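You operate a simulated robot arm through the tools that you are given. There is no shell and no other tool.

Carry out the task below with a simulated robot arm. There is one attempt and no reset: what you move stays moved.

Task
Laminate the guest pass at the heat printed on it.
Fine: its board on the feed tray, grip end by the tray's knob; it comes out clear; lay the board on the small wire rack and turn the heat off.

Only the result counts: the job must be done as asked and must still hold three seconds after the hand-in. Knocking over, shifting, dropping, spilling or breaking anything else fails it.

Robot
A 6-joint arm with a fingered hand, fixed in place. Base frame: the origin is on the floor under the middle of its stand, x ahead of it, y to its left, z up; the work surface is at about z = 840. Lengths are in mm, angles in rad, forces in N, time in s.
With the tool pointing down near the work surface it reaches from about 260 to 920 mm from the base axis. Its first joint turns from -2.897 to 2.897 rad. Payload 5 kg.
The tool frame sits at the grasp point between the pads (the TCP): z along the fingers, y along the line on which they close. The tips reach 37 mm beyond it. The gripper opens to 124 mm; its body begins 43 mm behind the TCP. The gripper is a hand of 3 fingers: y runs from the thumb to the fingers, the wrist lies at [-21, -125, -215] in the tool frame, and closing takes about 1.5 s.
Orientation is told as [roll, pitch, yaw] about the base's x, y, z axes, in that order, counted from this pose: with the fingers straight down and the wrist toward the robot, the tool's x, y and z point along [0, 1, 0], [1, 0, 0] and [0, 0, -1] of the base frame.

Tools
- The arm moves only by the tool drive_tool. Its argument "deltas" is a list of rows, each a list of 3 entries, a list of its own where there are three numbers: the shift along the tool's x, y, z in mm, then the turn, a rotation vector about the tool's x, y, z in rad, then the finger opening in mm, from 0 to 124. In form: [[[dx, dy, dz], [rx, ry, rz], gripper], ...]. A call has 1 to 20 rows; each row is the pose to reach, as a shift and turn from the pose commanded when the call began, along the tool's axes at that moment. Each row takes 0.2 s and may step no farther than 50 mm and 0.15 rad from the row before; otherwise, or with a gripper value out of range, the whole call is refused. A pose out of reach is approached as far as the arm can. The call stops where the force on the tool passes 40 N (or 10 N more than at its start, if that is more) or the arm is blocked; 0.2 s more then pass. Each finger travels about 72 mm/s and halts on what it meets, pressing with about 25 N; the grip force reading is that of the motor and also rises with nothing between the fingers. The clock runs only during rows and for 0.2 s after the last one: add rows that repeat a pose to give the fingers time. The reply holds the time, the measured pose of the TCP, the force on the tool along the base axes, the opening and the grip force, in the units named above and with some noise, with the torque about the TCP (base axes, N m) and any sound that the robot's microphone picked up.
- Cameras (640 x 400 px; columns grow to the right, rows downward): "scene" is fixed at [399.5, -498.9, 1569.5]; the picture's right is [0.91, -0.42, 0.00], its down [-0.34, -0.74, -0.59] and it looks along [0.25, 0.53, -0.81] (base axes); focal length 278 px, centre (320, 200). "wrist" rides on the gripper at [72, -104, -154] in the tool frame; the picture's right is [-0.83, 0.26, -0.49], its down [-0.51, -0.72, 0.47] and it looks along [-0.23, 0.64, 0.73] (tool axes); focal length 243 px, centre (320, 200).
- camera(camera): a new picture of that camera. No time passes.
- preshape(shape): the hand has 3 fingers and takes this shape, open, in about a second: jaw (thumb against the fingers, like two jaws); tri (thumb and two fingers); tip (a fingertip pinch); poke (one finger out to press); point (the index stretched); flat (the hand flat); cup (the hand cupped); fist (a fist). The gripper value then closes the fingers along that shape, each until it touches; the sizes above hold for jaw. It gives what a move gives, with no picture.
- point_at(camera, pixels): for up to 12 pixels [column, row] of the newest picture of that camera ("zoom" is the newest enlarged one), the place [x, y, z] in the base frame of the surface seen there, good to about 2 mm. No time passes.
- inspect(camera, box): a new picture of the part [left, top, right, bottom] of that camera's present view, enlarged. No time passes.
- hand_in(): hands the job in; it is judged then, once.

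Leave the gripper open and the arm clear of the work at the hand-in unless told otherwise.

The tools are called after "Call:" as a command line: name --argument value ..., lists and objects as JSON in quotes. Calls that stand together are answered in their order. drive_tool: Moves the arm, as the interface text tells. Its arguments: {"type":"object","properties":{"deltas":{"type":"array","items":{"type":"array"}}},"required":["deltas"]} The other tools are called the same way: preshape (shape) gives the hand a shape; camera (camera) takes a picture; point_at (camera, pixels) gives the place of the surface under pixels of a picture; inspect (camera, box) takes an enlarged picture of a part of a camera's view; hand_in () hands the job in.

At the start:

```text
time: 0.0
tcp_pos: [738.1, -94.7, 1174.9]
tool_rot: [-0.001, 0.0, 0.0]
contact_force: [0.4, 0.1, 0.7]
moment: [-0.02, -0.02, -0.01]
gripper_width: 123.5
finger_force: 0.1
shape: jaw
```

scene: 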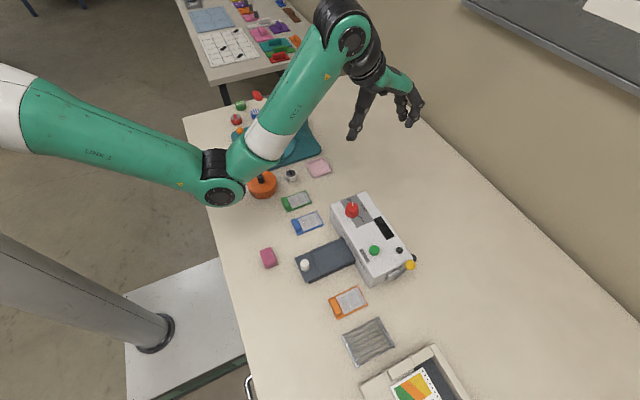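
wrist: 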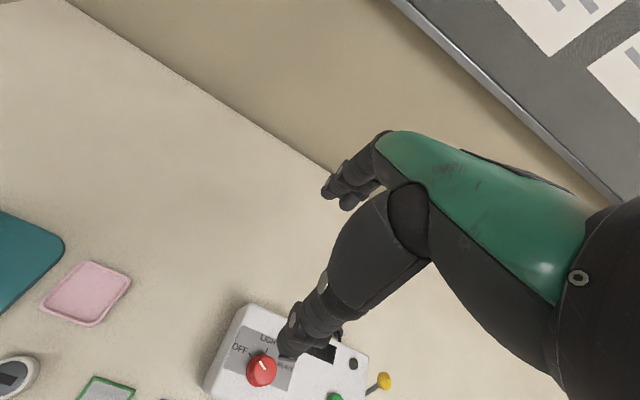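

I see a laminator with a red dial, a green button and a tray with a white knob, plus three boards (green, blue, orange) and a wire rack. I'll enlarge the boards and the machine to read the labels.

Call:
inspect --camera "scene" --box '[270, 170, 350, 240]'

Call:
inspect --camera "scene" --box '[290, 180, 430, 290]'

Call:
inspect --camera "scene" --box '[310, 270, 430, 380]'

```text
5.71 times, centred on (310, 205) of scene
```

zoom: 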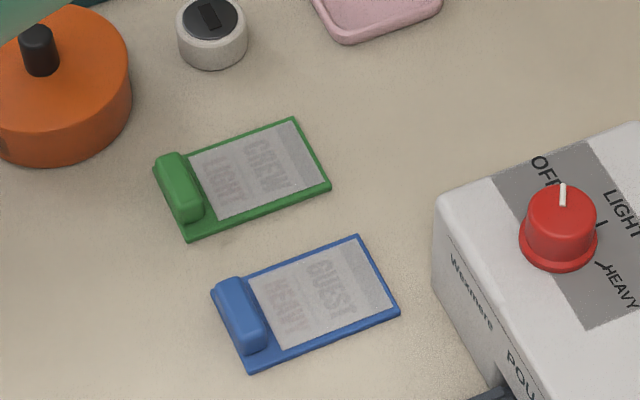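

```text
3.64 times, centred on (360, 235) of scene
```

zoom: 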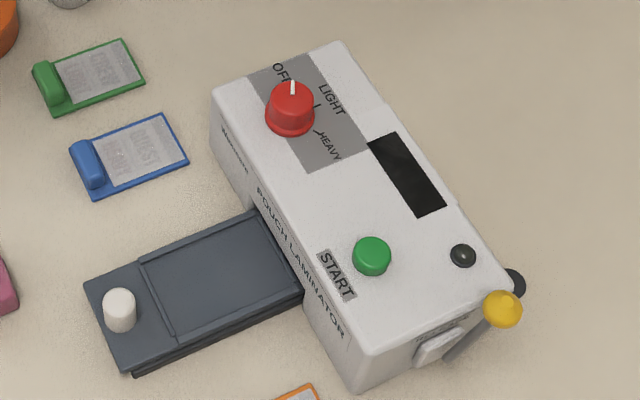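

```text
3.64 times, centred on (370, 325) of scene
```

zoom: 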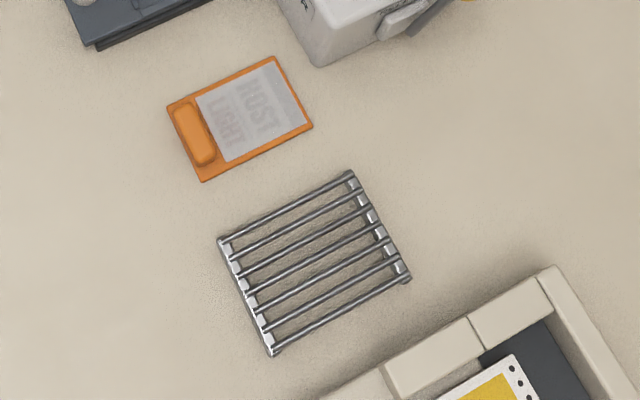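

The blue board seems to read "GUEST / HEAVY", the green "CREW / LIGHT", and the orange one unclear ("ROST"/"HOST" LIGHT). I'll zoom closer to be sure.

Call:
inspect --camera "scene" --box '[290, 205, 326, 238]'

Call:
inspect --camera "scene" --box '[326, 284, 370, 320]'

Call:
inspect --camera "scene" --box '[335, 190, 400, 240]'

Call:
inspect --camera "scene" --box '[350, 220, 430, 290]'

```text
12.12 times, centred on (308, 222) of scene
```

zoom: 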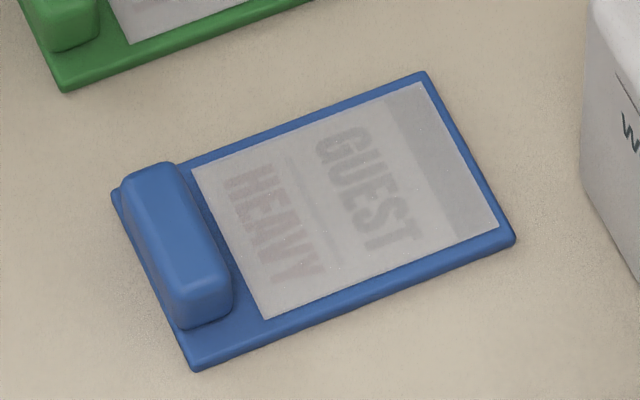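

```text
11.11 times, centred on (348, 302) of scene
```

zoom: 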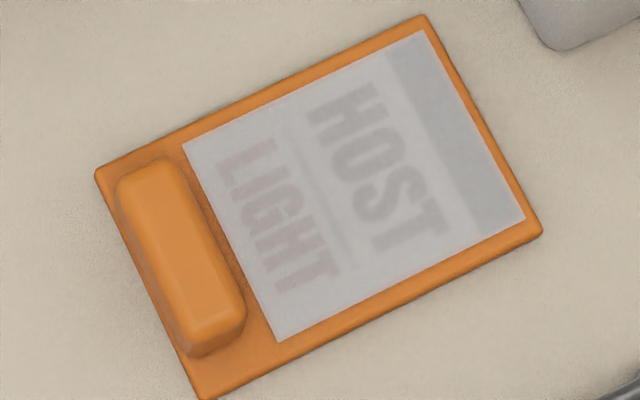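

```text
8.00 times, centred on (368, 215) of scene
```

zoom: 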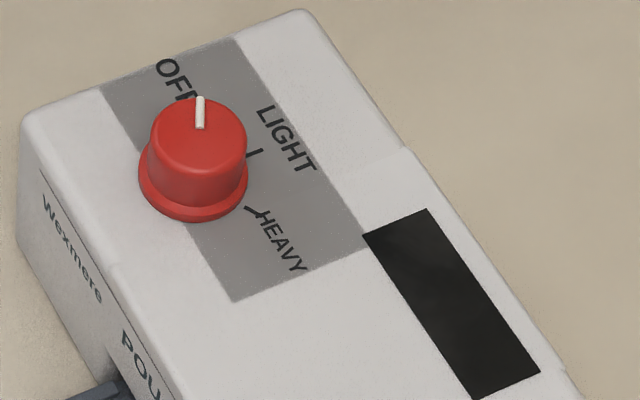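

```text
5.71 times, centred on (390, 255) of scene
```

zoom: 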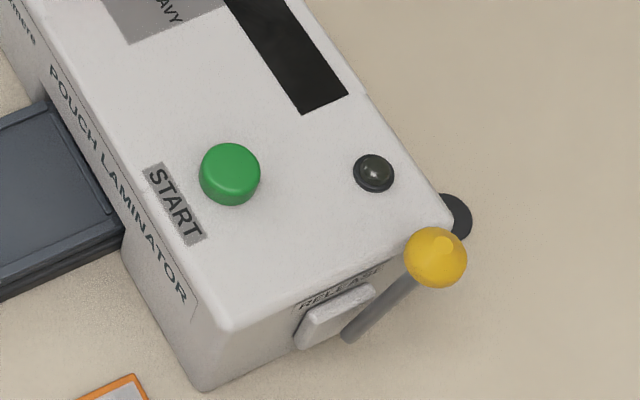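

The guest pass is the blue board, and its printed heat is HEAVY. The dial is at OFF. Next I'll measure the positions of the key features.

Call:
inspect --camera "scene" --box '[285, 185, 429, 290]'

Call:
point_at --camera "scene" --pixels '[[352, 210], [374, 250], [399, 250], [410, 265], [305, 265], [340, 258], [308, 222], [300, 228], [322, 226], [314, 212], [293, 221], [302, 235]]'

```text
3.81 times, centred on (357, 238) of scene
```

zoom: 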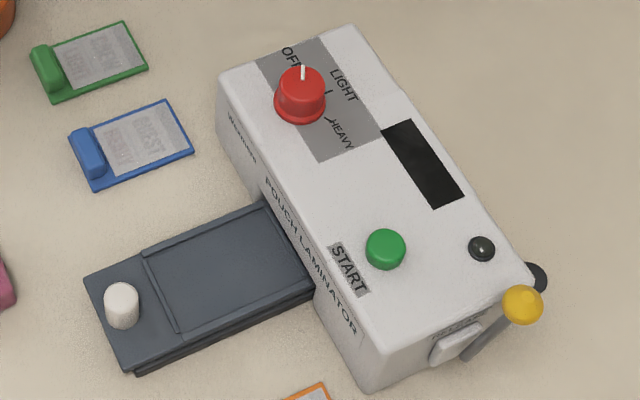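

```text
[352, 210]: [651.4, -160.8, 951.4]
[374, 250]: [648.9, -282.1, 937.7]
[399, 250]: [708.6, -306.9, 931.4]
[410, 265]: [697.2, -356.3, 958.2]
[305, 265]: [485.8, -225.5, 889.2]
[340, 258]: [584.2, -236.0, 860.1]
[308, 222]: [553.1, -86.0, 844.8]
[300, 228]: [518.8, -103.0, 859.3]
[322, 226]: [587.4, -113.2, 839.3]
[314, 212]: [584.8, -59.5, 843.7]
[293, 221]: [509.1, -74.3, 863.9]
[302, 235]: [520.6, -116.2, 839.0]
```

Measuring machine and tray details in the newest zoom view (tray edges, machine top corners, dial, lamp, lever).

Call:
point_at --camera "zoom" --pixels '[[122, 290], [122, 320], [85, 278], [128, 366], [265, 205], [315, 290], [143, 255], [182, 330], [220, 280], [302, 80], [220, 78], [352, 30]]'

Call:
point_at --camera "zoom" --pixels '[[530, 275], [372, 340], [386, 243], [482, 244], [523, 300], [523, 290], [480, 350], [455, 345], [303, 68], [328, 92], [335, 120], [425, 165]]'

Call:
inspect --camera "scene" --box '[285, 205, 331, 238]'

```text
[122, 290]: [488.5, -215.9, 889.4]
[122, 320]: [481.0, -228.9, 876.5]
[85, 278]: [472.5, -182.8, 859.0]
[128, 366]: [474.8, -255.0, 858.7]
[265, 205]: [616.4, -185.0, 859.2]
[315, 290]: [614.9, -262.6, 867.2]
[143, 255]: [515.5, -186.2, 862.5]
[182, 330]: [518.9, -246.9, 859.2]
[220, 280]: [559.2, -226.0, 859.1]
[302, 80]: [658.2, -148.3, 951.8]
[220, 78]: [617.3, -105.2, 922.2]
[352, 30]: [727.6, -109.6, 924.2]
```

```text
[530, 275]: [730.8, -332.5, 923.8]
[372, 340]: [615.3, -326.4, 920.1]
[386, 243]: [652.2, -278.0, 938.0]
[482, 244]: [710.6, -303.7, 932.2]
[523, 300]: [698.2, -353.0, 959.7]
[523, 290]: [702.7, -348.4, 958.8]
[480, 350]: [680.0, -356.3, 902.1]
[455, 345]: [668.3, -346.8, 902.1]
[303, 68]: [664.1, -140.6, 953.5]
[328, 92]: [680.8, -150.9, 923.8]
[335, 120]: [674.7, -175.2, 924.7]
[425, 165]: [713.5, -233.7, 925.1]
```

```text
12.12 times, centred on (308, 222) of scene
```

zoom: 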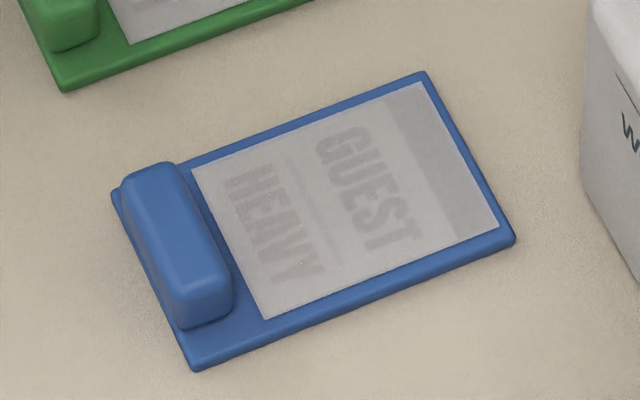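

Measuring the blue board's corners and grip in the 12x zoom.

Call:
point_at --camera "zoom" --pixels '[[113, 192], [424, 74], [513, 243], [196, 368], [150, 180], [165, 170], [205, 290], [180, 240], [350, 190], [225, 300], [128, 178], [260, 330]]'

Call:
camera --camera "wrist"

```text
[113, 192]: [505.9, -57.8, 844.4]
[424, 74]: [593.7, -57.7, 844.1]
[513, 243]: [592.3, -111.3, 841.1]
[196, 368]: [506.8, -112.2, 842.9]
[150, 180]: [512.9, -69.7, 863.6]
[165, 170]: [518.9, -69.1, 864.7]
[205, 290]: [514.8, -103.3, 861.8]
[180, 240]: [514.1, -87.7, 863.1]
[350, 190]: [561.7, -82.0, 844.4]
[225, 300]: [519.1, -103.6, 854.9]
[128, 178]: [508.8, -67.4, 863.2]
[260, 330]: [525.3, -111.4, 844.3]
```

```text
taken
```

wrist: 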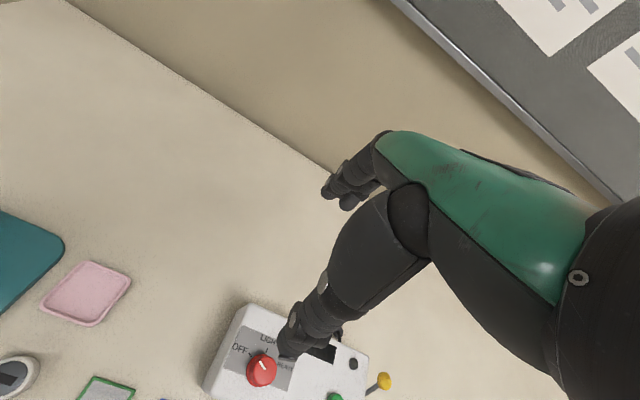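

The board measures about 87 × 54 mm, with its grip at about (515, -86) and its top at z≈864. Next I'll look closely at the dial to find its centre, pointer and tick angles, and at the tray.

Call:
inspect --camera "scene" --box '[340, 193, 376, 216]'

Call:
point_at --camera "zoom" --pixels '[[200, 200], [320, 200], [250, 200], [250, 150], [250, 250], [250, 120], [250, 300], [350, 300], [420, 250], [250, 80], [200, 250], [150, 150]]'

Call:
inspect --camera "scene" --box '[290, 232, 372, 288]'

```text
16.00 times, centred on (358, 204) of scene
```

zoom: 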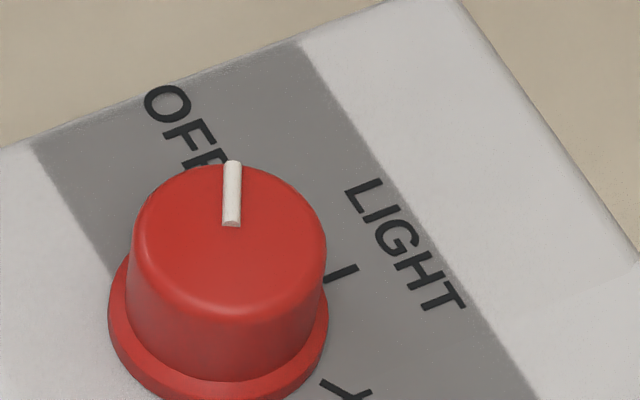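

```text
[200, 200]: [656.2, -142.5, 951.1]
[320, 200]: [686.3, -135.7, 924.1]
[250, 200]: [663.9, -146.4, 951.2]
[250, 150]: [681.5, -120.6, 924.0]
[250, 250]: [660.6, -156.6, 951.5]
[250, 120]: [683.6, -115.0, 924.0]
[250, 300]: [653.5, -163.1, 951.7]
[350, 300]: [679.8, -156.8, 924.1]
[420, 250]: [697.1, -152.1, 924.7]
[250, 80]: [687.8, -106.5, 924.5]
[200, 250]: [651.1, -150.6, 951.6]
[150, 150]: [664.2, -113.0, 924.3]
```

```text
7.14 times, centred on (331, 260) of scene
```

zoom: 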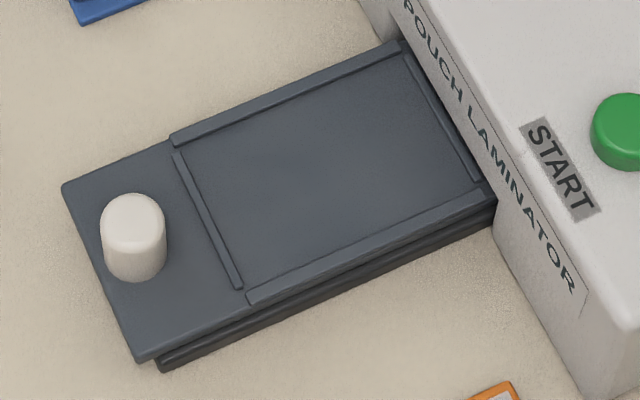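

The tray has a well bordered by two side rims and low ridges at both ends. I'll measure the inner edges in this zoom and find the dial's outline.

Call:
point_at --camera "zoom" --pixels '[[183, 152], [215, 225], [242, 285], [290, 97], [292, 108], [370, 247], [365, 237], [412, 62], [445, 120], [475, 175], [185, 140], [260, 298]]'

Call:
point_at --camera "zoom" --pixels '[[132, 205], [132, 215], [110, 215], [155, 215], [132, 232], [190, 180], [230, 255], [250, 270], [395, 70], [445, 180], [330, 170], [66, 190]]'

Call:
point_at --camera "scene" --pixels '[[351, 205], [351, 206], [346, 205], [357, 207], [352, 203], [352, 210], [353, 210], [347, 209], [372, 250], [375, 251], [373, 248], [377, 250]]'

```text
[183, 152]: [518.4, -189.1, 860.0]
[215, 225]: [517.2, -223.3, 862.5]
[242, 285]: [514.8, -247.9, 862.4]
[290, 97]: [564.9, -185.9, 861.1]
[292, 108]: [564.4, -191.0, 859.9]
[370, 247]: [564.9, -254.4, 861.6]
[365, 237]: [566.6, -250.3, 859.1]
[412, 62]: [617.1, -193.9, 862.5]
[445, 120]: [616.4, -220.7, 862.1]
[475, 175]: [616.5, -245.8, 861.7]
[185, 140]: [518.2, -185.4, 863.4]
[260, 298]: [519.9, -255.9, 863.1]
```

```text
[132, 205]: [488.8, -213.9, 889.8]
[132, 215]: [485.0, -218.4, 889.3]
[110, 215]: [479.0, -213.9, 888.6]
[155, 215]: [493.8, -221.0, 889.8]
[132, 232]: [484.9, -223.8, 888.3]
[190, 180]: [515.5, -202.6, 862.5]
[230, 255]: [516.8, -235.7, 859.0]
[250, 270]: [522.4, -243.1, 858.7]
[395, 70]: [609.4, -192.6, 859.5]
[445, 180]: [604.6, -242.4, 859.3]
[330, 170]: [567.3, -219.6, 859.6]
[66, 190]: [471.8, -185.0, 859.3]
```

```text
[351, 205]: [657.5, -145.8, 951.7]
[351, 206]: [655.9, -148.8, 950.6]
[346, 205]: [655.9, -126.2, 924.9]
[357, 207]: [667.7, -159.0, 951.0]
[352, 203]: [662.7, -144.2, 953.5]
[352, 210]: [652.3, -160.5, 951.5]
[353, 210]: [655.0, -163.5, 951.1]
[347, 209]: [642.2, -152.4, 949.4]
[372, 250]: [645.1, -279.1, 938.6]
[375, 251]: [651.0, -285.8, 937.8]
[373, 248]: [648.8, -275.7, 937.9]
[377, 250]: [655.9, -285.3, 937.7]
```

From these views:
- The dial centre is about (657, -153), its top is at z≈951, and it is about 33 mm across.
- The pointer is at about +57° (OFF). LIGHT is at about +6° and HEAVY at about -46°, so I need roughly 1.8 rad clockwise seen from above.

I'll move above the dial with the hand pre-turned 0.5 rad the other way and the fingers at 70 mm, then look.

Call:
drive_tool --deltas '[[[-12, -16, 20], [0, 0, -0.1], 110], [[-24, -33, 44], [0, 0, -0.2], 90], [[-36, -50, 66], [0, 0, -0.3], 70], [[-48, -66, 88], [0, 0, -0.4], 70], [[-58.3, -81.1, 112], [0, 0, -0.5], 70], [[-58.3, -81.1, 135], [0, 0, -0.5], 70], [[-58.3, -81.1, 135], [0, 0, -0.5], 70]]'

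Call:
inspect --camera "scene" --box '[280, 100, 440, 240]'

Call:
camera --camera "wrist"

```text
time: 1.6
tcp_pos: [658.0, -153.7, 1037.8]
tool_rot: [0.0, 0.0, 0.5]
contact_force: [0.1, 0.2, 0.0]
moment: [-0.03, 0.01, 0.04]
gripper_width: 70.8
finger_force: 0.0
shape: jaw
```

```text
2.86 times, centred on (360, 170) of scene
```

zoom: 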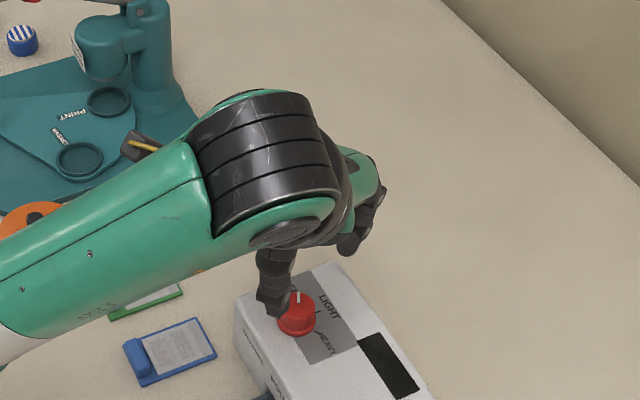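

```text
taken
```

wrist: 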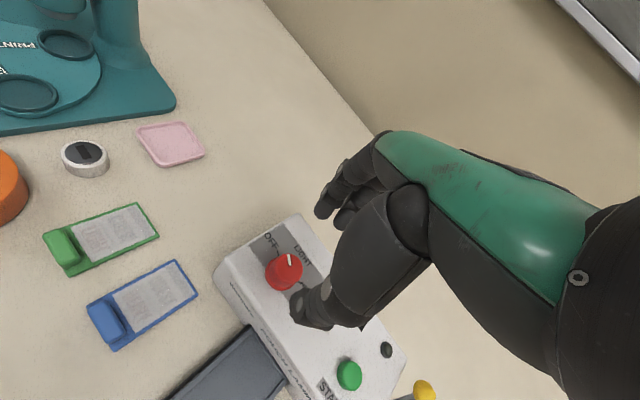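

The hand is above the dial with the thumb and fingers straddling it. I'll confirm the dial centre and pointer from the wrist camera.

Call:
inspect --camera "wrist" --box '[230, 210, 340, 320]'

Call:
point_at --camera "wrist" --pixels '[[284, 266], [274, 266], [294, 266], [284, 256], [284, 276], [289, 260], [270, 262], [300, 266], [284, 281], [276, 258], [292, 258]]'

```text
3.64 times, centred on (285, 265) of wrist
```

zoom: 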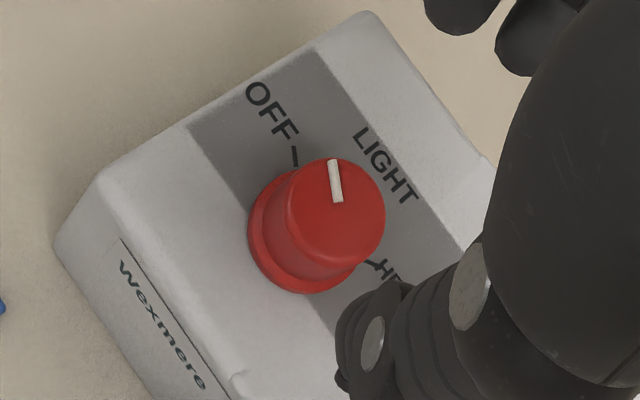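

```text
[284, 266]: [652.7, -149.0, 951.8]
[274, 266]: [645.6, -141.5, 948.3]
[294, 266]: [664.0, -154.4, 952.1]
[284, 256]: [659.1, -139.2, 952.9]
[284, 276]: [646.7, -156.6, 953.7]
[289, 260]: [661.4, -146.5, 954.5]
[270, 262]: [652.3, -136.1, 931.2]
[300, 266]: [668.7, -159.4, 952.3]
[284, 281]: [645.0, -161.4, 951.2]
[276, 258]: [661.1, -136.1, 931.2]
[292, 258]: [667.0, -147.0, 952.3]
```

The dial centre is confirmed at about (658, -153) and the TCP is over it. I'll lower so the fingertips sit around the knob body (TCP z≈970), keeping the fingers open.

Call:
drive_tool --deltas '[[[0, 0, 25], [0, 0, 0], 70], [[0, 0, 50], [0, 0, 0], 70], [[0, 0, 60], [0, 0, 0], 70], [[0, 0, 67], [0, 0, 0], 70], [[0, 0, 67], [0, 0, 0], 70]]'

Call:
camera --camera "wrist"

Call:
inspect --camera "scene" --box '[310, 150, 410, 240]'

```text
time: 2.8
tcp_pos: [658.4, -153.9, 973.2]
tool_rot: [0.0, 0.0, 0.501]
contact_force: [0.2, -0.5, -1.3]
moment: [0.02, 0.0, -0.02]
gripper_width: 70.4
finger_force: 0.0
shape: jaw
```

```text
taken
```

wrist: 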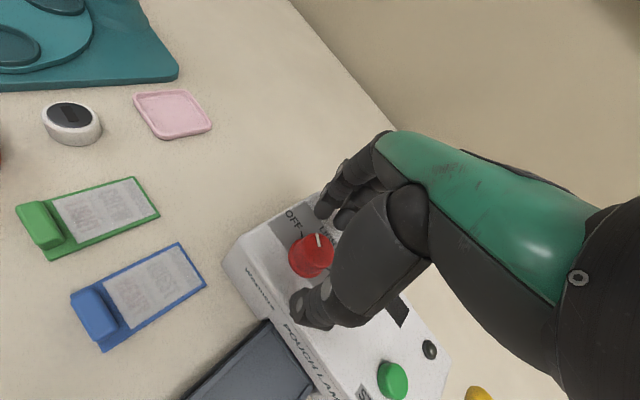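

```text
4.44 times, centred on (360, 195) of scene
```

zoom: 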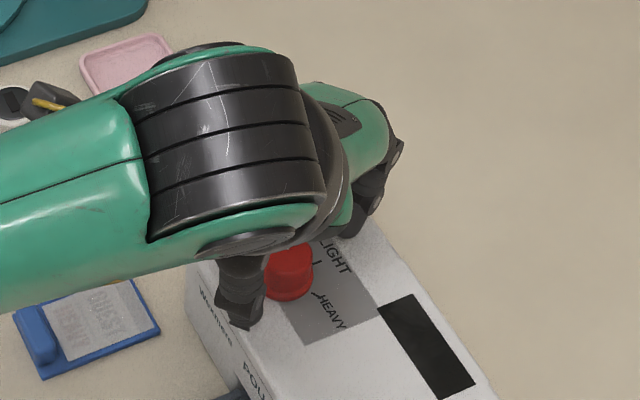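

The knob lies between the thumb and fingers. I'll lower 2 mm more and close on it.

Call:
drive_tool --deltas '[[[0, 0, 2], [0, 0, 0], 60], [[0, 0, 2], [0, 0, 0], 45], [[0, 0, 2], [0, 0, 0], 30], [[0, 0, 2], [0, 0, 0], 20], [[0, 0, 2], [0, 0, 0], 20], [[0, 0, 2], [0, 0, 0], 20], [[0, 0, 2], [0, 0, 0], 20]]'

Call:
inspect --camera "wrist" --box '[230, 170, 390, 320]'

```text
time: 4.4
tcp_pos: [658.7, -154.0, 971.7]
tool_rot: [0.001, 0.0, 0.498]
contact_force: [0.2, -1.2, -2.1]
moment: [-0.03, 0.0, -0.06]
gripper_width: 24.2
finger_force: 25.3
shape: jaw
```

```text
2.67 times, centred on (310, 245) of wrist
```

zoom: 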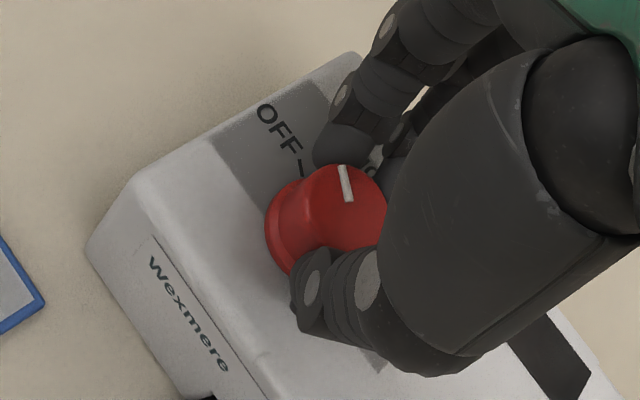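

The hand grips the knob with 25 N. I'll turn +0.3 rad about tool z (clockwise from above) first and check that the pointer follows.

Call:
drive_tool --deltas '[[[0, 0, 0], [0, 0, 0.1], 20], [[0, 0, 0], [0, 0, 0.2], 20], [[0, 0, 0], [0, 0, 0.3], 20], [[0, 0, 0], [0, 0, 0.3], 20]]'

Call:
inspect --camera "wrist" --box '[230, 170, 390, 320]'

Call:
inspect --camera "scene" --box '[310, 150, 430, 270]'

```text
time: 5.4
tcp_pos: [657.3, -154.5, 971.0]
tool_rot: [0.001, 0.0, 0.2]
contact_force: [-0.6, 2.2, -2.1]
moment: [0.05, 0.0, 0.04]
gripper_width: 24.3
finger_force: 24.8
shape: jaw
```

```text
2.67 times, centred on (310, 245) of wrist
```

zoom: 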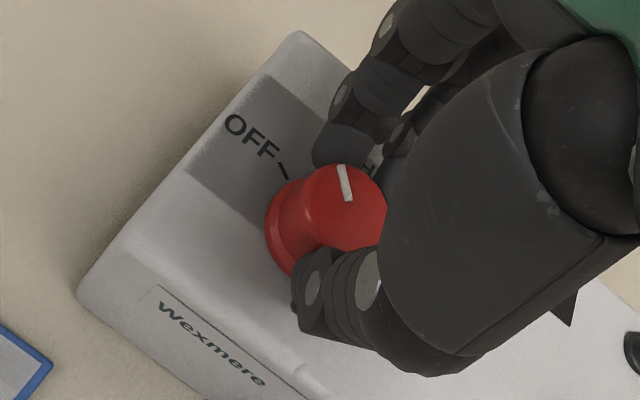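

```text
3.33 times, centred on (370, 210) of scene
```

zoom: 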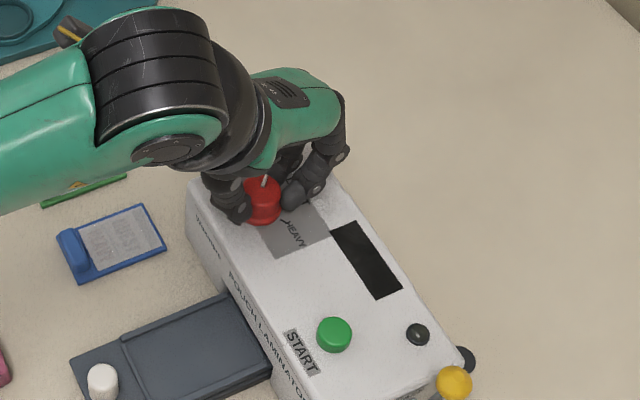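

The pointer turns with the hand. I'll continue another 1.4 rad in 0.1 rad steps and then check against the HEAVY tick.

Call:
drive_tool --deltas '[[[0, 0, 0], [0, 0, 0.1], 20], [[0, 0, 0], [0, 0, 0.2], 20], [[0, 0, 0], [0, 0, 0.3], 20], [[0, 0, 0], [0, 0, 0.4], 20], [[0, 0, 0], [0, 0, 0.5], 20], [[0, 0, 0], [0, 0, 0.6], 20], [[0, 0, 0], [0, 0, 0.7], 20], [[0, 0, 0], [0, 0, 0.8], 20], [[0, 0, 0], [0, 0, 0.9], 20], [[0, 0, 0], [0, 0, 1.0], 20], [[0, 0, 0], [0, 0, 1.1], 20], [[0, 0, 0], [0, 0, 1.2], 20], [[0, 0, 0], [0, 0, 1.3], 20], [[0, 0, 0], [0, 0, 1.4], 20], [[0, 0, 0], [0, 0, 1.4], 20]]'

Call:
inspect --camera "wrist" --box '[230, 170, 390, 320]'

Call:
inspect --camera "scene" --box '[310, 150, 430, 270]'

```text
time: 8.6
tcp_pos: [657.8, -153.1, 971.3]
tool_rot: [0.001, -0.001, -1.201]
contact_force: [-3.2, 4.0, 0.1]
moment: [0.11, 0.04, 0.03]
gripper_width: 24.0
finger_force: 24.4
shape: jaw
```

```text
2.67 times, centred on (310, 245) of wrist
```

zoom: 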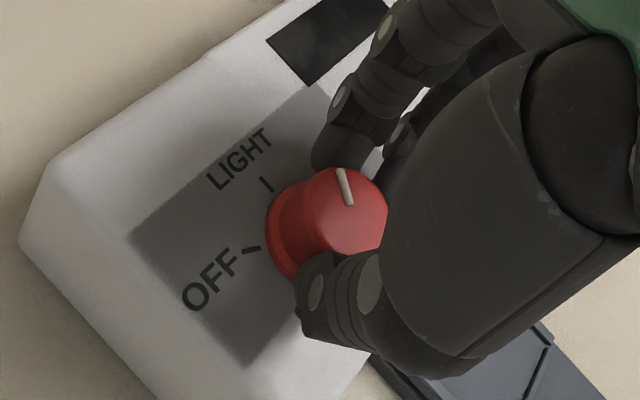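

```text
3.33 times, centred on (370, 210) of scene
```

zoom: 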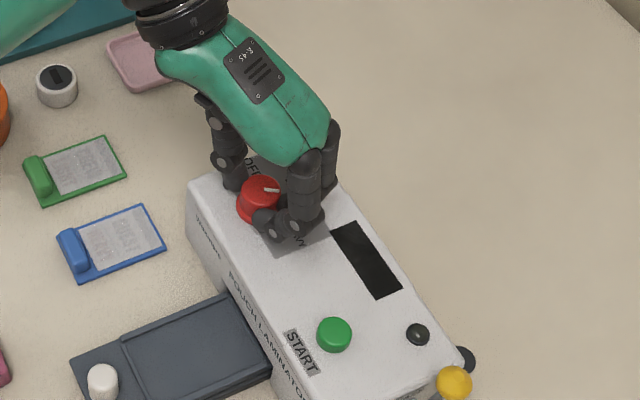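

The pointer is now near -40°. I'll measure the OFF and LIGHT ticks precisely from the wrist camera to work out the spacing and hence the HEAVY angle.

Call:
inspect --camera "wrist" --box '[260, 220, 350, 290]'

```text
5.71 times, centred on (305, 255) of wrist
```

zoom: 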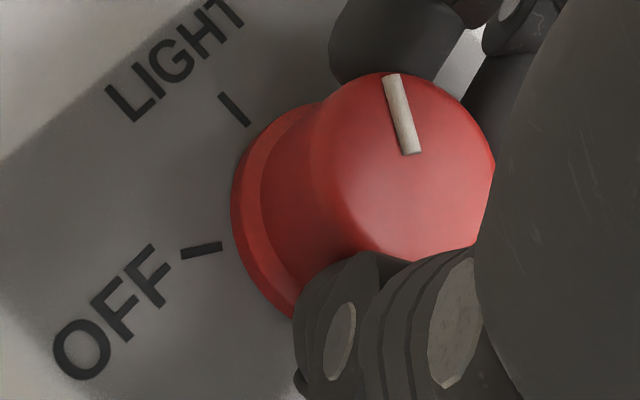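

Call:
point_at --camera "zoom" --pixels '[[182, 253], [221, 244], [220, 94], [247, 125], [392, 78], [412, 152], [400, 110], [330, 160], [490, 170], [395, 210], [440, 80], [340, 110]]'

```text
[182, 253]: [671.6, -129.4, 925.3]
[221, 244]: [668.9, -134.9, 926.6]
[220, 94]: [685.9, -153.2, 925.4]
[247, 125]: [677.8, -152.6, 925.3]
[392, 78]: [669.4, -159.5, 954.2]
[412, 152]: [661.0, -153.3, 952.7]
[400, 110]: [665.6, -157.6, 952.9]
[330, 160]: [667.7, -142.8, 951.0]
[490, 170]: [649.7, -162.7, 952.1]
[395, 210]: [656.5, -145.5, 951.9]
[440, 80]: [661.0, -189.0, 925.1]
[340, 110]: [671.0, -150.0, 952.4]
```

OFF measures about 60° and LIGHT about 0°, so HEAVY is at about -60°. The pointer reads about -37°, so I'll turn another 0.4 rad.

Call:
drive_tool --deltas '[[[0, 0, 0], [0, 0, 0.1], 20], [[0, 0, 0], [0, 0, 0.2], 20], [[0, 0, 0], [0, 0, 0.3], 20], [[0, 0, 0], [0, 0, 0.4], 20], [[0, 0, 0], [0, 0, 0.4], 20]]'

Call:
inspect --camera "wrist" --box '[260, 220, 350, 290]'

Call:
point_at --camera "zoom" --pixels '[[392, 80], [411, 150], [400, 110], [490, 170]]'

Call:
inspect --camera "scene" --box '[310, 170, 430, 290]'

```text
time: 9.8
tcp_pos: [656.6, -152.9, 970.6]
tool_rot: [-0.002, 0.001, -1.6]
contact_force: [-6.3, 8.1, 2.6]
moment: [0.25, 0.19, -0.01]
gripper_width: 23.4
finger_force: 25.0
shape: jaw
```

```text
5.71 times, centred on (305, 255) of wrist
```

zoom: 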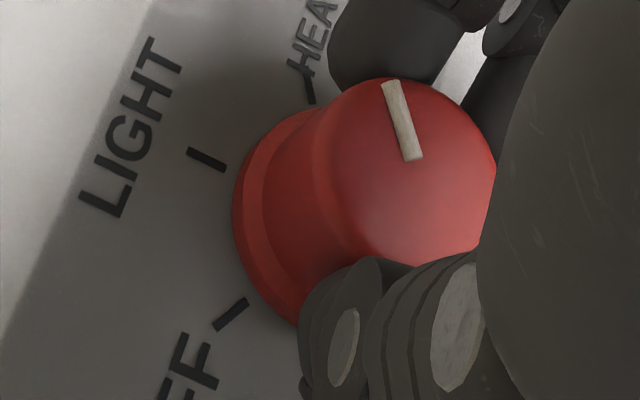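

```text
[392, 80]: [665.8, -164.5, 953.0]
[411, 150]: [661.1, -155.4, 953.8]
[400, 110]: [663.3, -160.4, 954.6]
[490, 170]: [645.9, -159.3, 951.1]
```

```text
3.33 times, centred on (370, 230) of scene
```

zoom: 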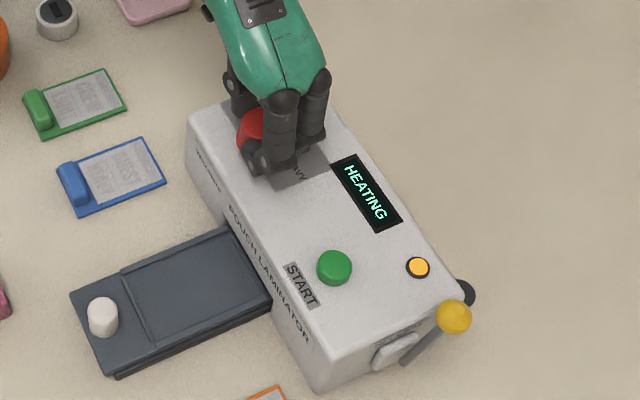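

The display now shows "HEATING" with an amber lamp, and the pointer is at about -61° (HEAVY). I'll open the fingers and lift off.

Call:
drive_tool --deltas '[[[0, 0, 0], [0, 0, 0], 35], [[0, 0, 0], [0, 0, 0], 50], [[0, 0, 0], [0, 0, 0], 70], [[0, 0, 0], [0, 0, 0], 70], [[0, 0, -30], [0, 0, 0], 70], [[0, 0, -70], [0, 0, 0], 70], [[0, 0, -110], [0, 0, 0], 70]]'

Call:
camera --camera "wrist"

Call:
inspect --camera "scene" --box '[310, 170, 430, 290]'

```text
time: 11.4
tcp_pos: [677.5, -171.5, 1045.6]
tool_rot: [0.003, -0.003, -1.597]
contact_force: [-0.4, -0.8, -0.2]
moment: [-0.01, 0.01, -0.01]
gripper_width: 69.9
finger_force: 0.1
shape: jaw
out of reach, approached as far as the arm can: row 6, 7
```

```text
taken
```

wrist: 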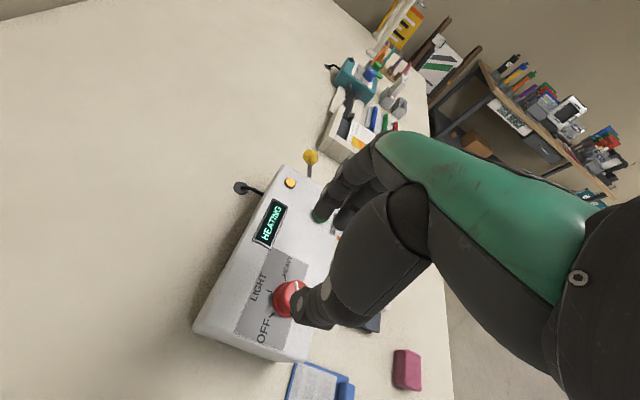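

```text
3.33 times, centred on (370, 230) of scene
```

zoom: 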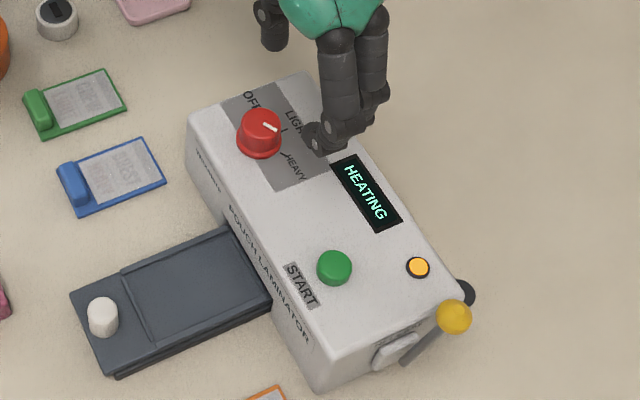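

The arm couldn't rise fully in that orientation, but the hand is clear. I'll check the dial pointer more closely.

Call:
inspect --camera "scene" --box '[335, 193, 383, 225]'

```text
12.50 times, centred on (359, 209) of scene
```

zoom: 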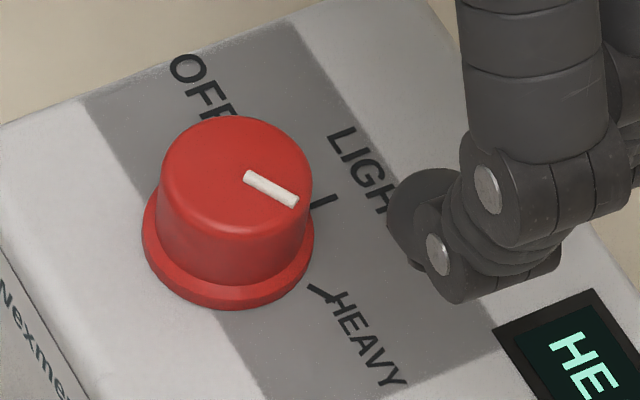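

Call:
point_at --camera "zoom" --pixels '[[248, 177], [295, 200], [270, 188], [312, 290], [330, 300], [165, 180], [312, 175], [238, 118], [240, 235], [315, 207], [337, 196]]'

```text
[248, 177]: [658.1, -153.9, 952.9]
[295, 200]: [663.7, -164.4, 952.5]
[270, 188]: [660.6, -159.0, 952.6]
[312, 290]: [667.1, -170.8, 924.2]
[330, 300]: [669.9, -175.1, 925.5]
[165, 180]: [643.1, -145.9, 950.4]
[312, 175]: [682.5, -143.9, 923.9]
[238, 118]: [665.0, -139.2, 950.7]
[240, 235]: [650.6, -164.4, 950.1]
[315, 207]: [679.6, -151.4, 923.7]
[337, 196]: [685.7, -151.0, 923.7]
```

The pointer sits exactly on the HEAVY tick. While it heats, I'll go to the blue board. First I'll move above its grip at about (515, -86) while turning the hand back to yaw 0.

Call:
drive_tool --deltas '[[[-10, -5, 0], [0, 0, -0.1], 60], [[-20, -10, 0], [0, 0, -0.2], 50], [[-30, -15, 0], [0, 0, -0.3], 50], [[-40, -20, 0], [0, 0, -0.4], 50], [[-50, -25, 0], [0, 0, -0.5], 50], [[-60, -30, 0], [0, 0, -0.6], 50], [[-70, -35, 0], [0, 0, -0.7], 50], [[-80, -40, 0], [0, 0, -0.8], 50], [[-90, -45, 0], [0, 0, -0.9], 50], [[-100, -50, 5], [0, 0, -1.0], 50], [[-110, -55, 10], [0, 0, -1.1], 50], [[-120, -60, 15], [0, 0, -1.2], 50], [[-130, -65, 20], [0, 0, -1.3], 50], [[-140, -70, 25], [0, 0, -1.4], 50], [[-150, -75, 30], [0, 0, -1.5], 50], [[-160, -80, 35], [0, 0, -1.6], 50], [[-160, -80, 35], [0, 0, -1.6], 50]]'

Call:
camera --camera "wrist"

Call:
camera --camera "scene"

```text
time: 15.0
tcp_pos: [518.4, -85.3, 1010.7]
tool_rot: [0.001, -0.001, 0.003]
contact_force: [-0.1, -1.0, -1.3]
moment: [-0.01, 0.0, -0.03]
gripper_width: 50.4
finger_force: 0.0
shape: jaw
```

```text
taken
```

wrist: 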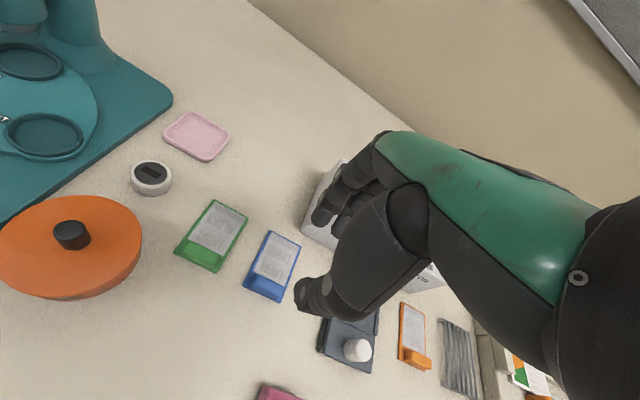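

```text
taken
```

scene: 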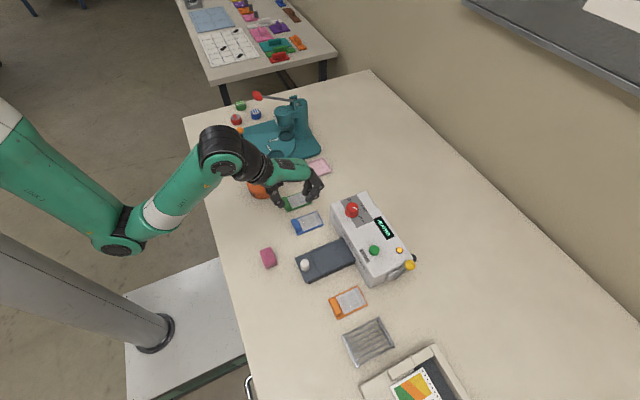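

The hand is above the blue board. I'll enlarge the wrist view to measure the grip precisely.

Call:
inspect --camera "wrist" --box '[230, 215, 320, 315]'

```text
4.00 times, centred on (275, 265) of wrist
```

zoom: 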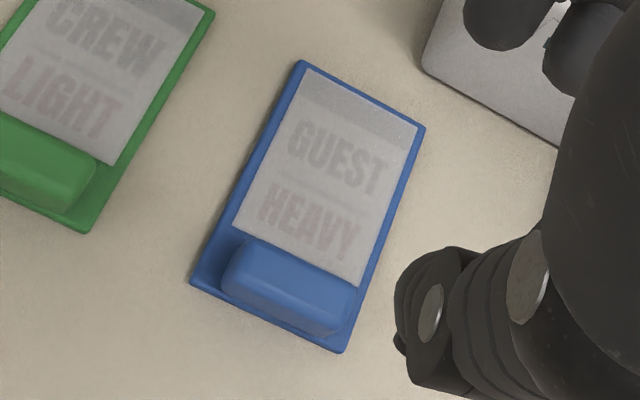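

Call:
point_at --camera "zoom" --pixels '[[190, 283], [342, 352], [424, 128], [300, 62], [245, 245], [355, 290], [228, 285], [335, 332], [295, 270], [290, 285], [285, 308], [300, 255]]'

```text
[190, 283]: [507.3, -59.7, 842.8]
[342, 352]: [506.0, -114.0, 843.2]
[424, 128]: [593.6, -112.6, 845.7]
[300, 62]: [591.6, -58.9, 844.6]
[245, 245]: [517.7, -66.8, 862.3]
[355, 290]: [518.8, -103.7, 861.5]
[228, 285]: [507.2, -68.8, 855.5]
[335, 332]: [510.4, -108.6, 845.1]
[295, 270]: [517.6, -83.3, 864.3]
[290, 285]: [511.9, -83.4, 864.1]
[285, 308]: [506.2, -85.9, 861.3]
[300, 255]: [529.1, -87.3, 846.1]
```

The grip spans about x 507–521 and y -67 to -104, so its centre is (514, -86). I'll align and descend to z≈905 with the fingers at 50 mm, then look.

Call:
drive_tool --deltas '[[[-0.7, -4.4, 30], [0, 0, 0], 50], [[-0.7, -4.4, 60], [0, 0, 0], 50], [[-0.7, -4.4, 90], [0, 0, 0], 50], [[-0.7, -4.4, 105], [0, 0, 0], 50], [[-0.7, -4.4, 105], [0, 0, 0], 50]]'

Call:
inspect --camera "wrist" --box '[230, 170, 390, 330]'

Call:
inspect --camera "scene" --box '[270, 170, 350, 250]'

```text
time: 16.2
tcp_pos: [516.0, -85.7, 905.9]
tool_rot: [0.0, -0.001, 0.0]
contact_force: [0.3, -0.1, -0.5]
moment: [0.04, -0.02, -0.03]
gripper_width: 50.1
finger_force: 0.1
shape: jaw
```

```text
2.50 times, centred on (310, 250) of wrist
```

zoom: 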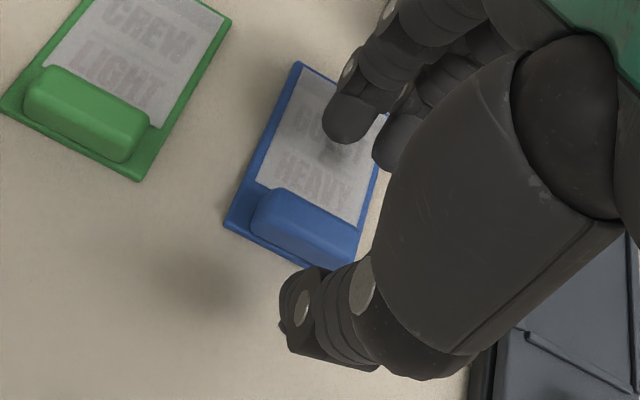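

```text
5.00 times, centred on (310, 210) of scene
```

zoom: 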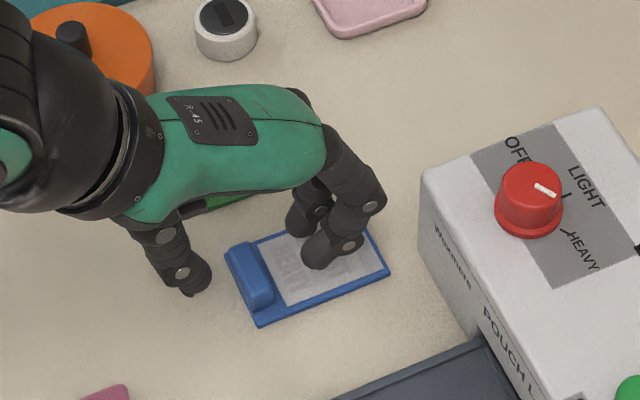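

The fingers straddle the grip. I'll lower to z≈886 (tips just above the board plate) and close gently on the grip.

Call:
drive_tool --deltas '[[[0, -1, 10], [0, 0, 0], 50], [[0, -1, 18], [0, 0, 0], 50], [[0, -1, 20], [0, 0, 0], 45], [[0, -1, 20], [0, 0, 0], 35], [[0, -1, 20], [0, 0, 0], 25], [[0, -1, 20], [0, 0, 0], 15], [[0, -1, 20], [0, 0, 0], 8], [[0, -1, 20], [0, 0, 0], 4], [[0, -1, 20], [0, 0, 0], 4]]'

Call:
inspect --camera "wrist" --box '[230, 170, 390, 330]'

Call:
inspect --camera "scene" --box '[270, 170, 350, 250]'

```text
time: 18.2
tcp_pos: [513.5, -86.6, 886.9]
tool_rot: [0.001, -0.001, -0.001]
contact_force: [0.8, 0.3, 0.2]
moment: [0.01, -0.03, 0.0]
gripper_width: 11.0
finger_force: 25.5
shape: jaw
```

```text
2.50 times, centred on (310, 250) of wrist
```

zoom: 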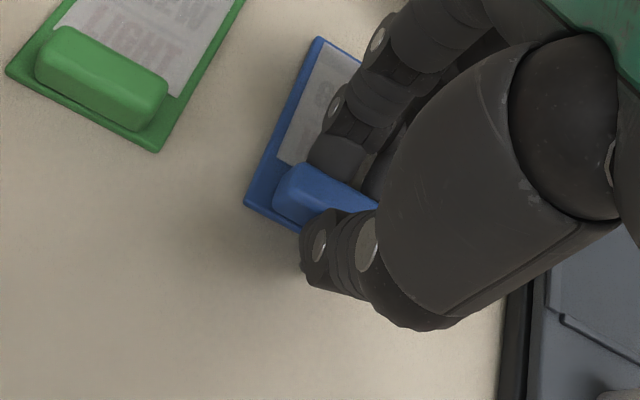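

```text
5.00 times, centred on (310, 210) of scene
```

zoom: 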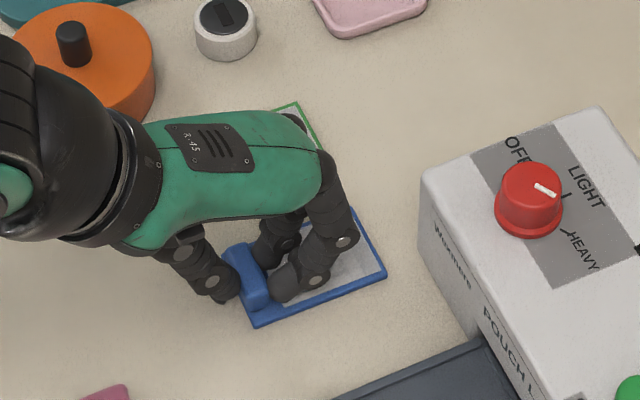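

The grip is held with 25 N. I'll lift 70 mm and check how the board hangs.

Call:
drive_tool --deltas '[[[0, 0, -5], [0, 0, 0], 4], [[0, 0, -20], [0, 0, 0], 4], [[0, 0, -45], [0, 0, 0], 4], [[0, 0, -70], [0, 0, 0], 4], [[0, 0, -70], [0, 0, 0], 4]]'

Call:
camera --camera "wrist"

Call:
inspect --camera "scene" --box '[270, 150, 430, 290]'

```text
time: 19.4
tcp_pos: [514.2, -87.9, 955.9]
tool_rot: [-0.001, -0.001, 0.0]
contact_force: [-0.6, 0.0, -0.6]
moment: [0.02, 0.03, 0.02]
gripper_width: 11.2
finger_force: 25.2
shape: jaw
```

```text
taken
```

wrist: 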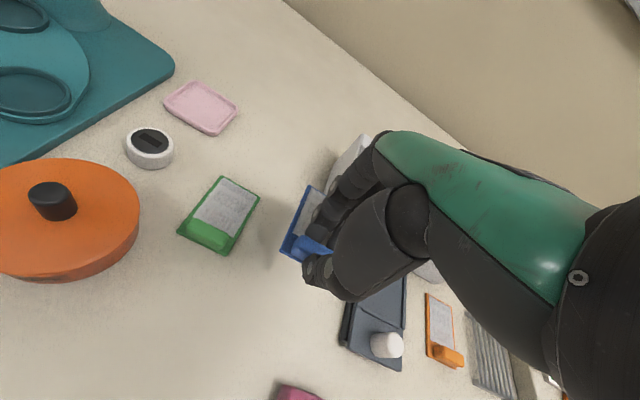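

```text
2.86 times, centred on (350, 220) of scene
```

zoom: 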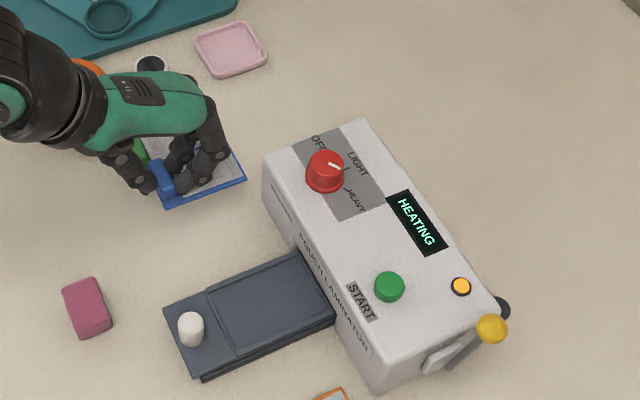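

The board is held and looks level. I'll measure its corners now in a scene zoom.

Call:
inspect --camera "scene" --box '[275, 180, 325, 226]'

Call:
inspect --camera "wrist" --box '[265, 170, 365, 310]'

```text
8.70 times, centred on (300, 203) of scene
```

zoom: 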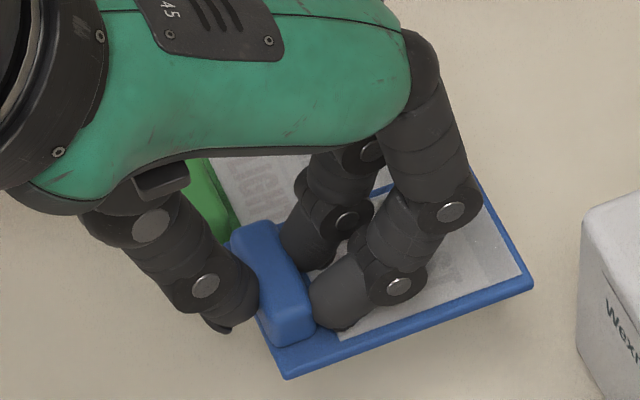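

```text
2.86 times, centred on (315, 240) of wrist
```

zoom: 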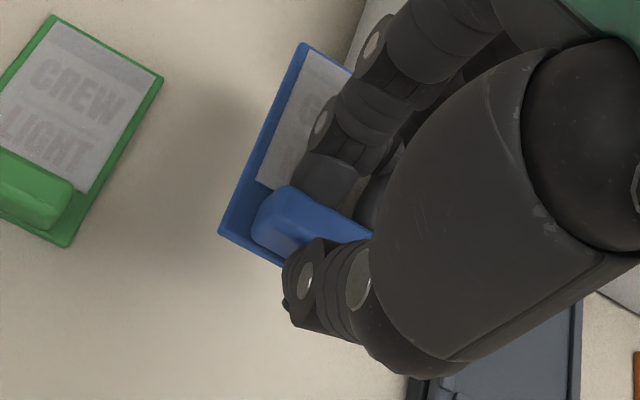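

Call:
point_at --camera "zoom" --pixels '[[222, 231], [235, 200], [302, 46], [290, 75], [275, 230], [300, 200], [275, 70], [265, 205]]'

Call:
inspect --camera "scene" --box '[285, 190, 335, 230]'

Call:
point_at --camera "scene" --pixels '[[296, 222], [297, 222], [323, 212], [324, 213], [310, 217], [318, 202], [320, 206], [297, 218]]'

```text
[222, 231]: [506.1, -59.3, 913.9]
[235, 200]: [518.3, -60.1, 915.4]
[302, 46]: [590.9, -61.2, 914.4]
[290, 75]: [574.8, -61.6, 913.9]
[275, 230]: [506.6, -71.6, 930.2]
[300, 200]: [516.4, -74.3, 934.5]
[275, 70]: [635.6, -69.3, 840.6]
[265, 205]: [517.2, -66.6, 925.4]
```

```text
10.00 times, centred on (310, 210) of scene
```

zoom: 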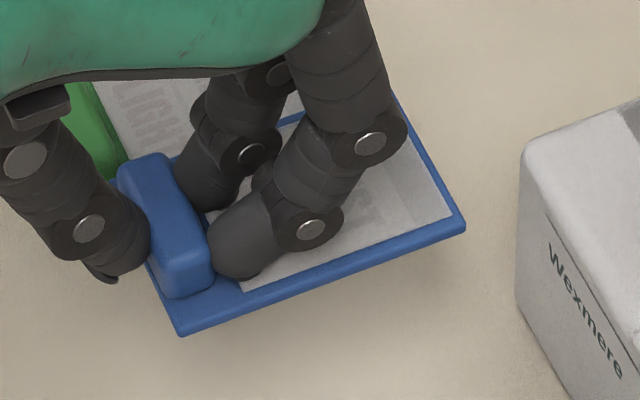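

```text
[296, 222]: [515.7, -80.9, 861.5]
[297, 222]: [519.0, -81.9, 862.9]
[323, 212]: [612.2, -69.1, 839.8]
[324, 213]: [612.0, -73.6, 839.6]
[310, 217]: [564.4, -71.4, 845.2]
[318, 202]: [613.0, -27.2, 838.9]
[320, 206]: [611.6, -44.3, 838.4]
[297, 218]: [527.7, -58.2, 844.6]
```

Call:
point_at --camera "zoom" --pixels '[[185, 330], [460, 224], [300, 285], [380, 253], [205, 318], [440, 215], [170, 200], [200, 280]]'

```text
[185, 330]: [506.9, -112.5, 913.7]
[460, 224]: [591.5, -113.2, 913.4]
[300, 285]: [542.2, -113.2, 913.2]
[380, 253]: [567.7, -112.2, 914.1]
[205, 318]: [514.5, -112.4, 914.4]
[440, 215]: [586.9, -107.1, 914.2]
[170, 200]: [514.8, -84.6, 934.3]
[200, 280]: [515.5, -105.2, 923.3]
```

The board is level (top z≈914) and its centre is about (549, -86.4). The well centre is about (566.5, -220.3). I'll move sideways by (+17.5, -134) at this height, which is above the knob, then check.

Call:
drive_tool --deltas '[[[-25, 0, -5], [0, 0, 0], 4], [[-55, 4, -5], [0, 0, 0], 4], [[-85, 9, -5], [0, 0, 0], 4], [[-112, 14, -5], [0, 0, 0], 4], [[-133.9, 17.5, -5], [0, 0, 0], 4], [[-133.9, 17.5, -5], [0, 0, 0], 4], [[-133.9, 17.5, -5], [0, 0, 0], 4]]'

Call:
inspect --camera "scene" --box '[285, 215, 375, 285]'

Call:
inspect --camera "wrist" --box '[240, 150, 400, 330]'

```text
time: 21.0
tcp_pos: [531.9, -221.7, 962.5]
tool_rot: [-0.001, 0.0, -0.002]
contact_force: [0.2, 0.8, -0.1]
moment: [-0.03, 0.03, -0.02]
gripper_width: 11.1
finger_force: 25.1
shape: jaw
```

```text
5.71 times, centred on (330, 250) of scene
```

zoom: 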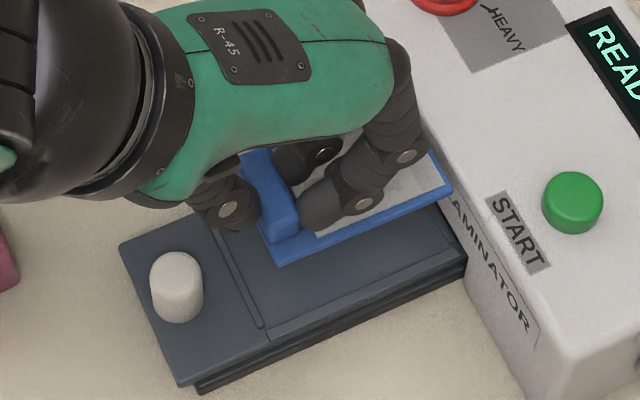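

```text
2.22 times, centred on (320, 240) of wrist
```

zoom: 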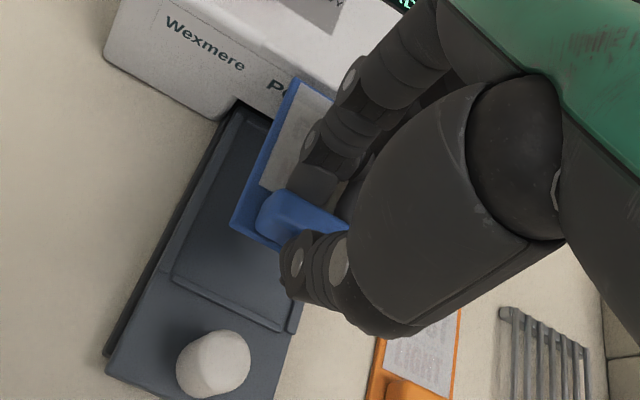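

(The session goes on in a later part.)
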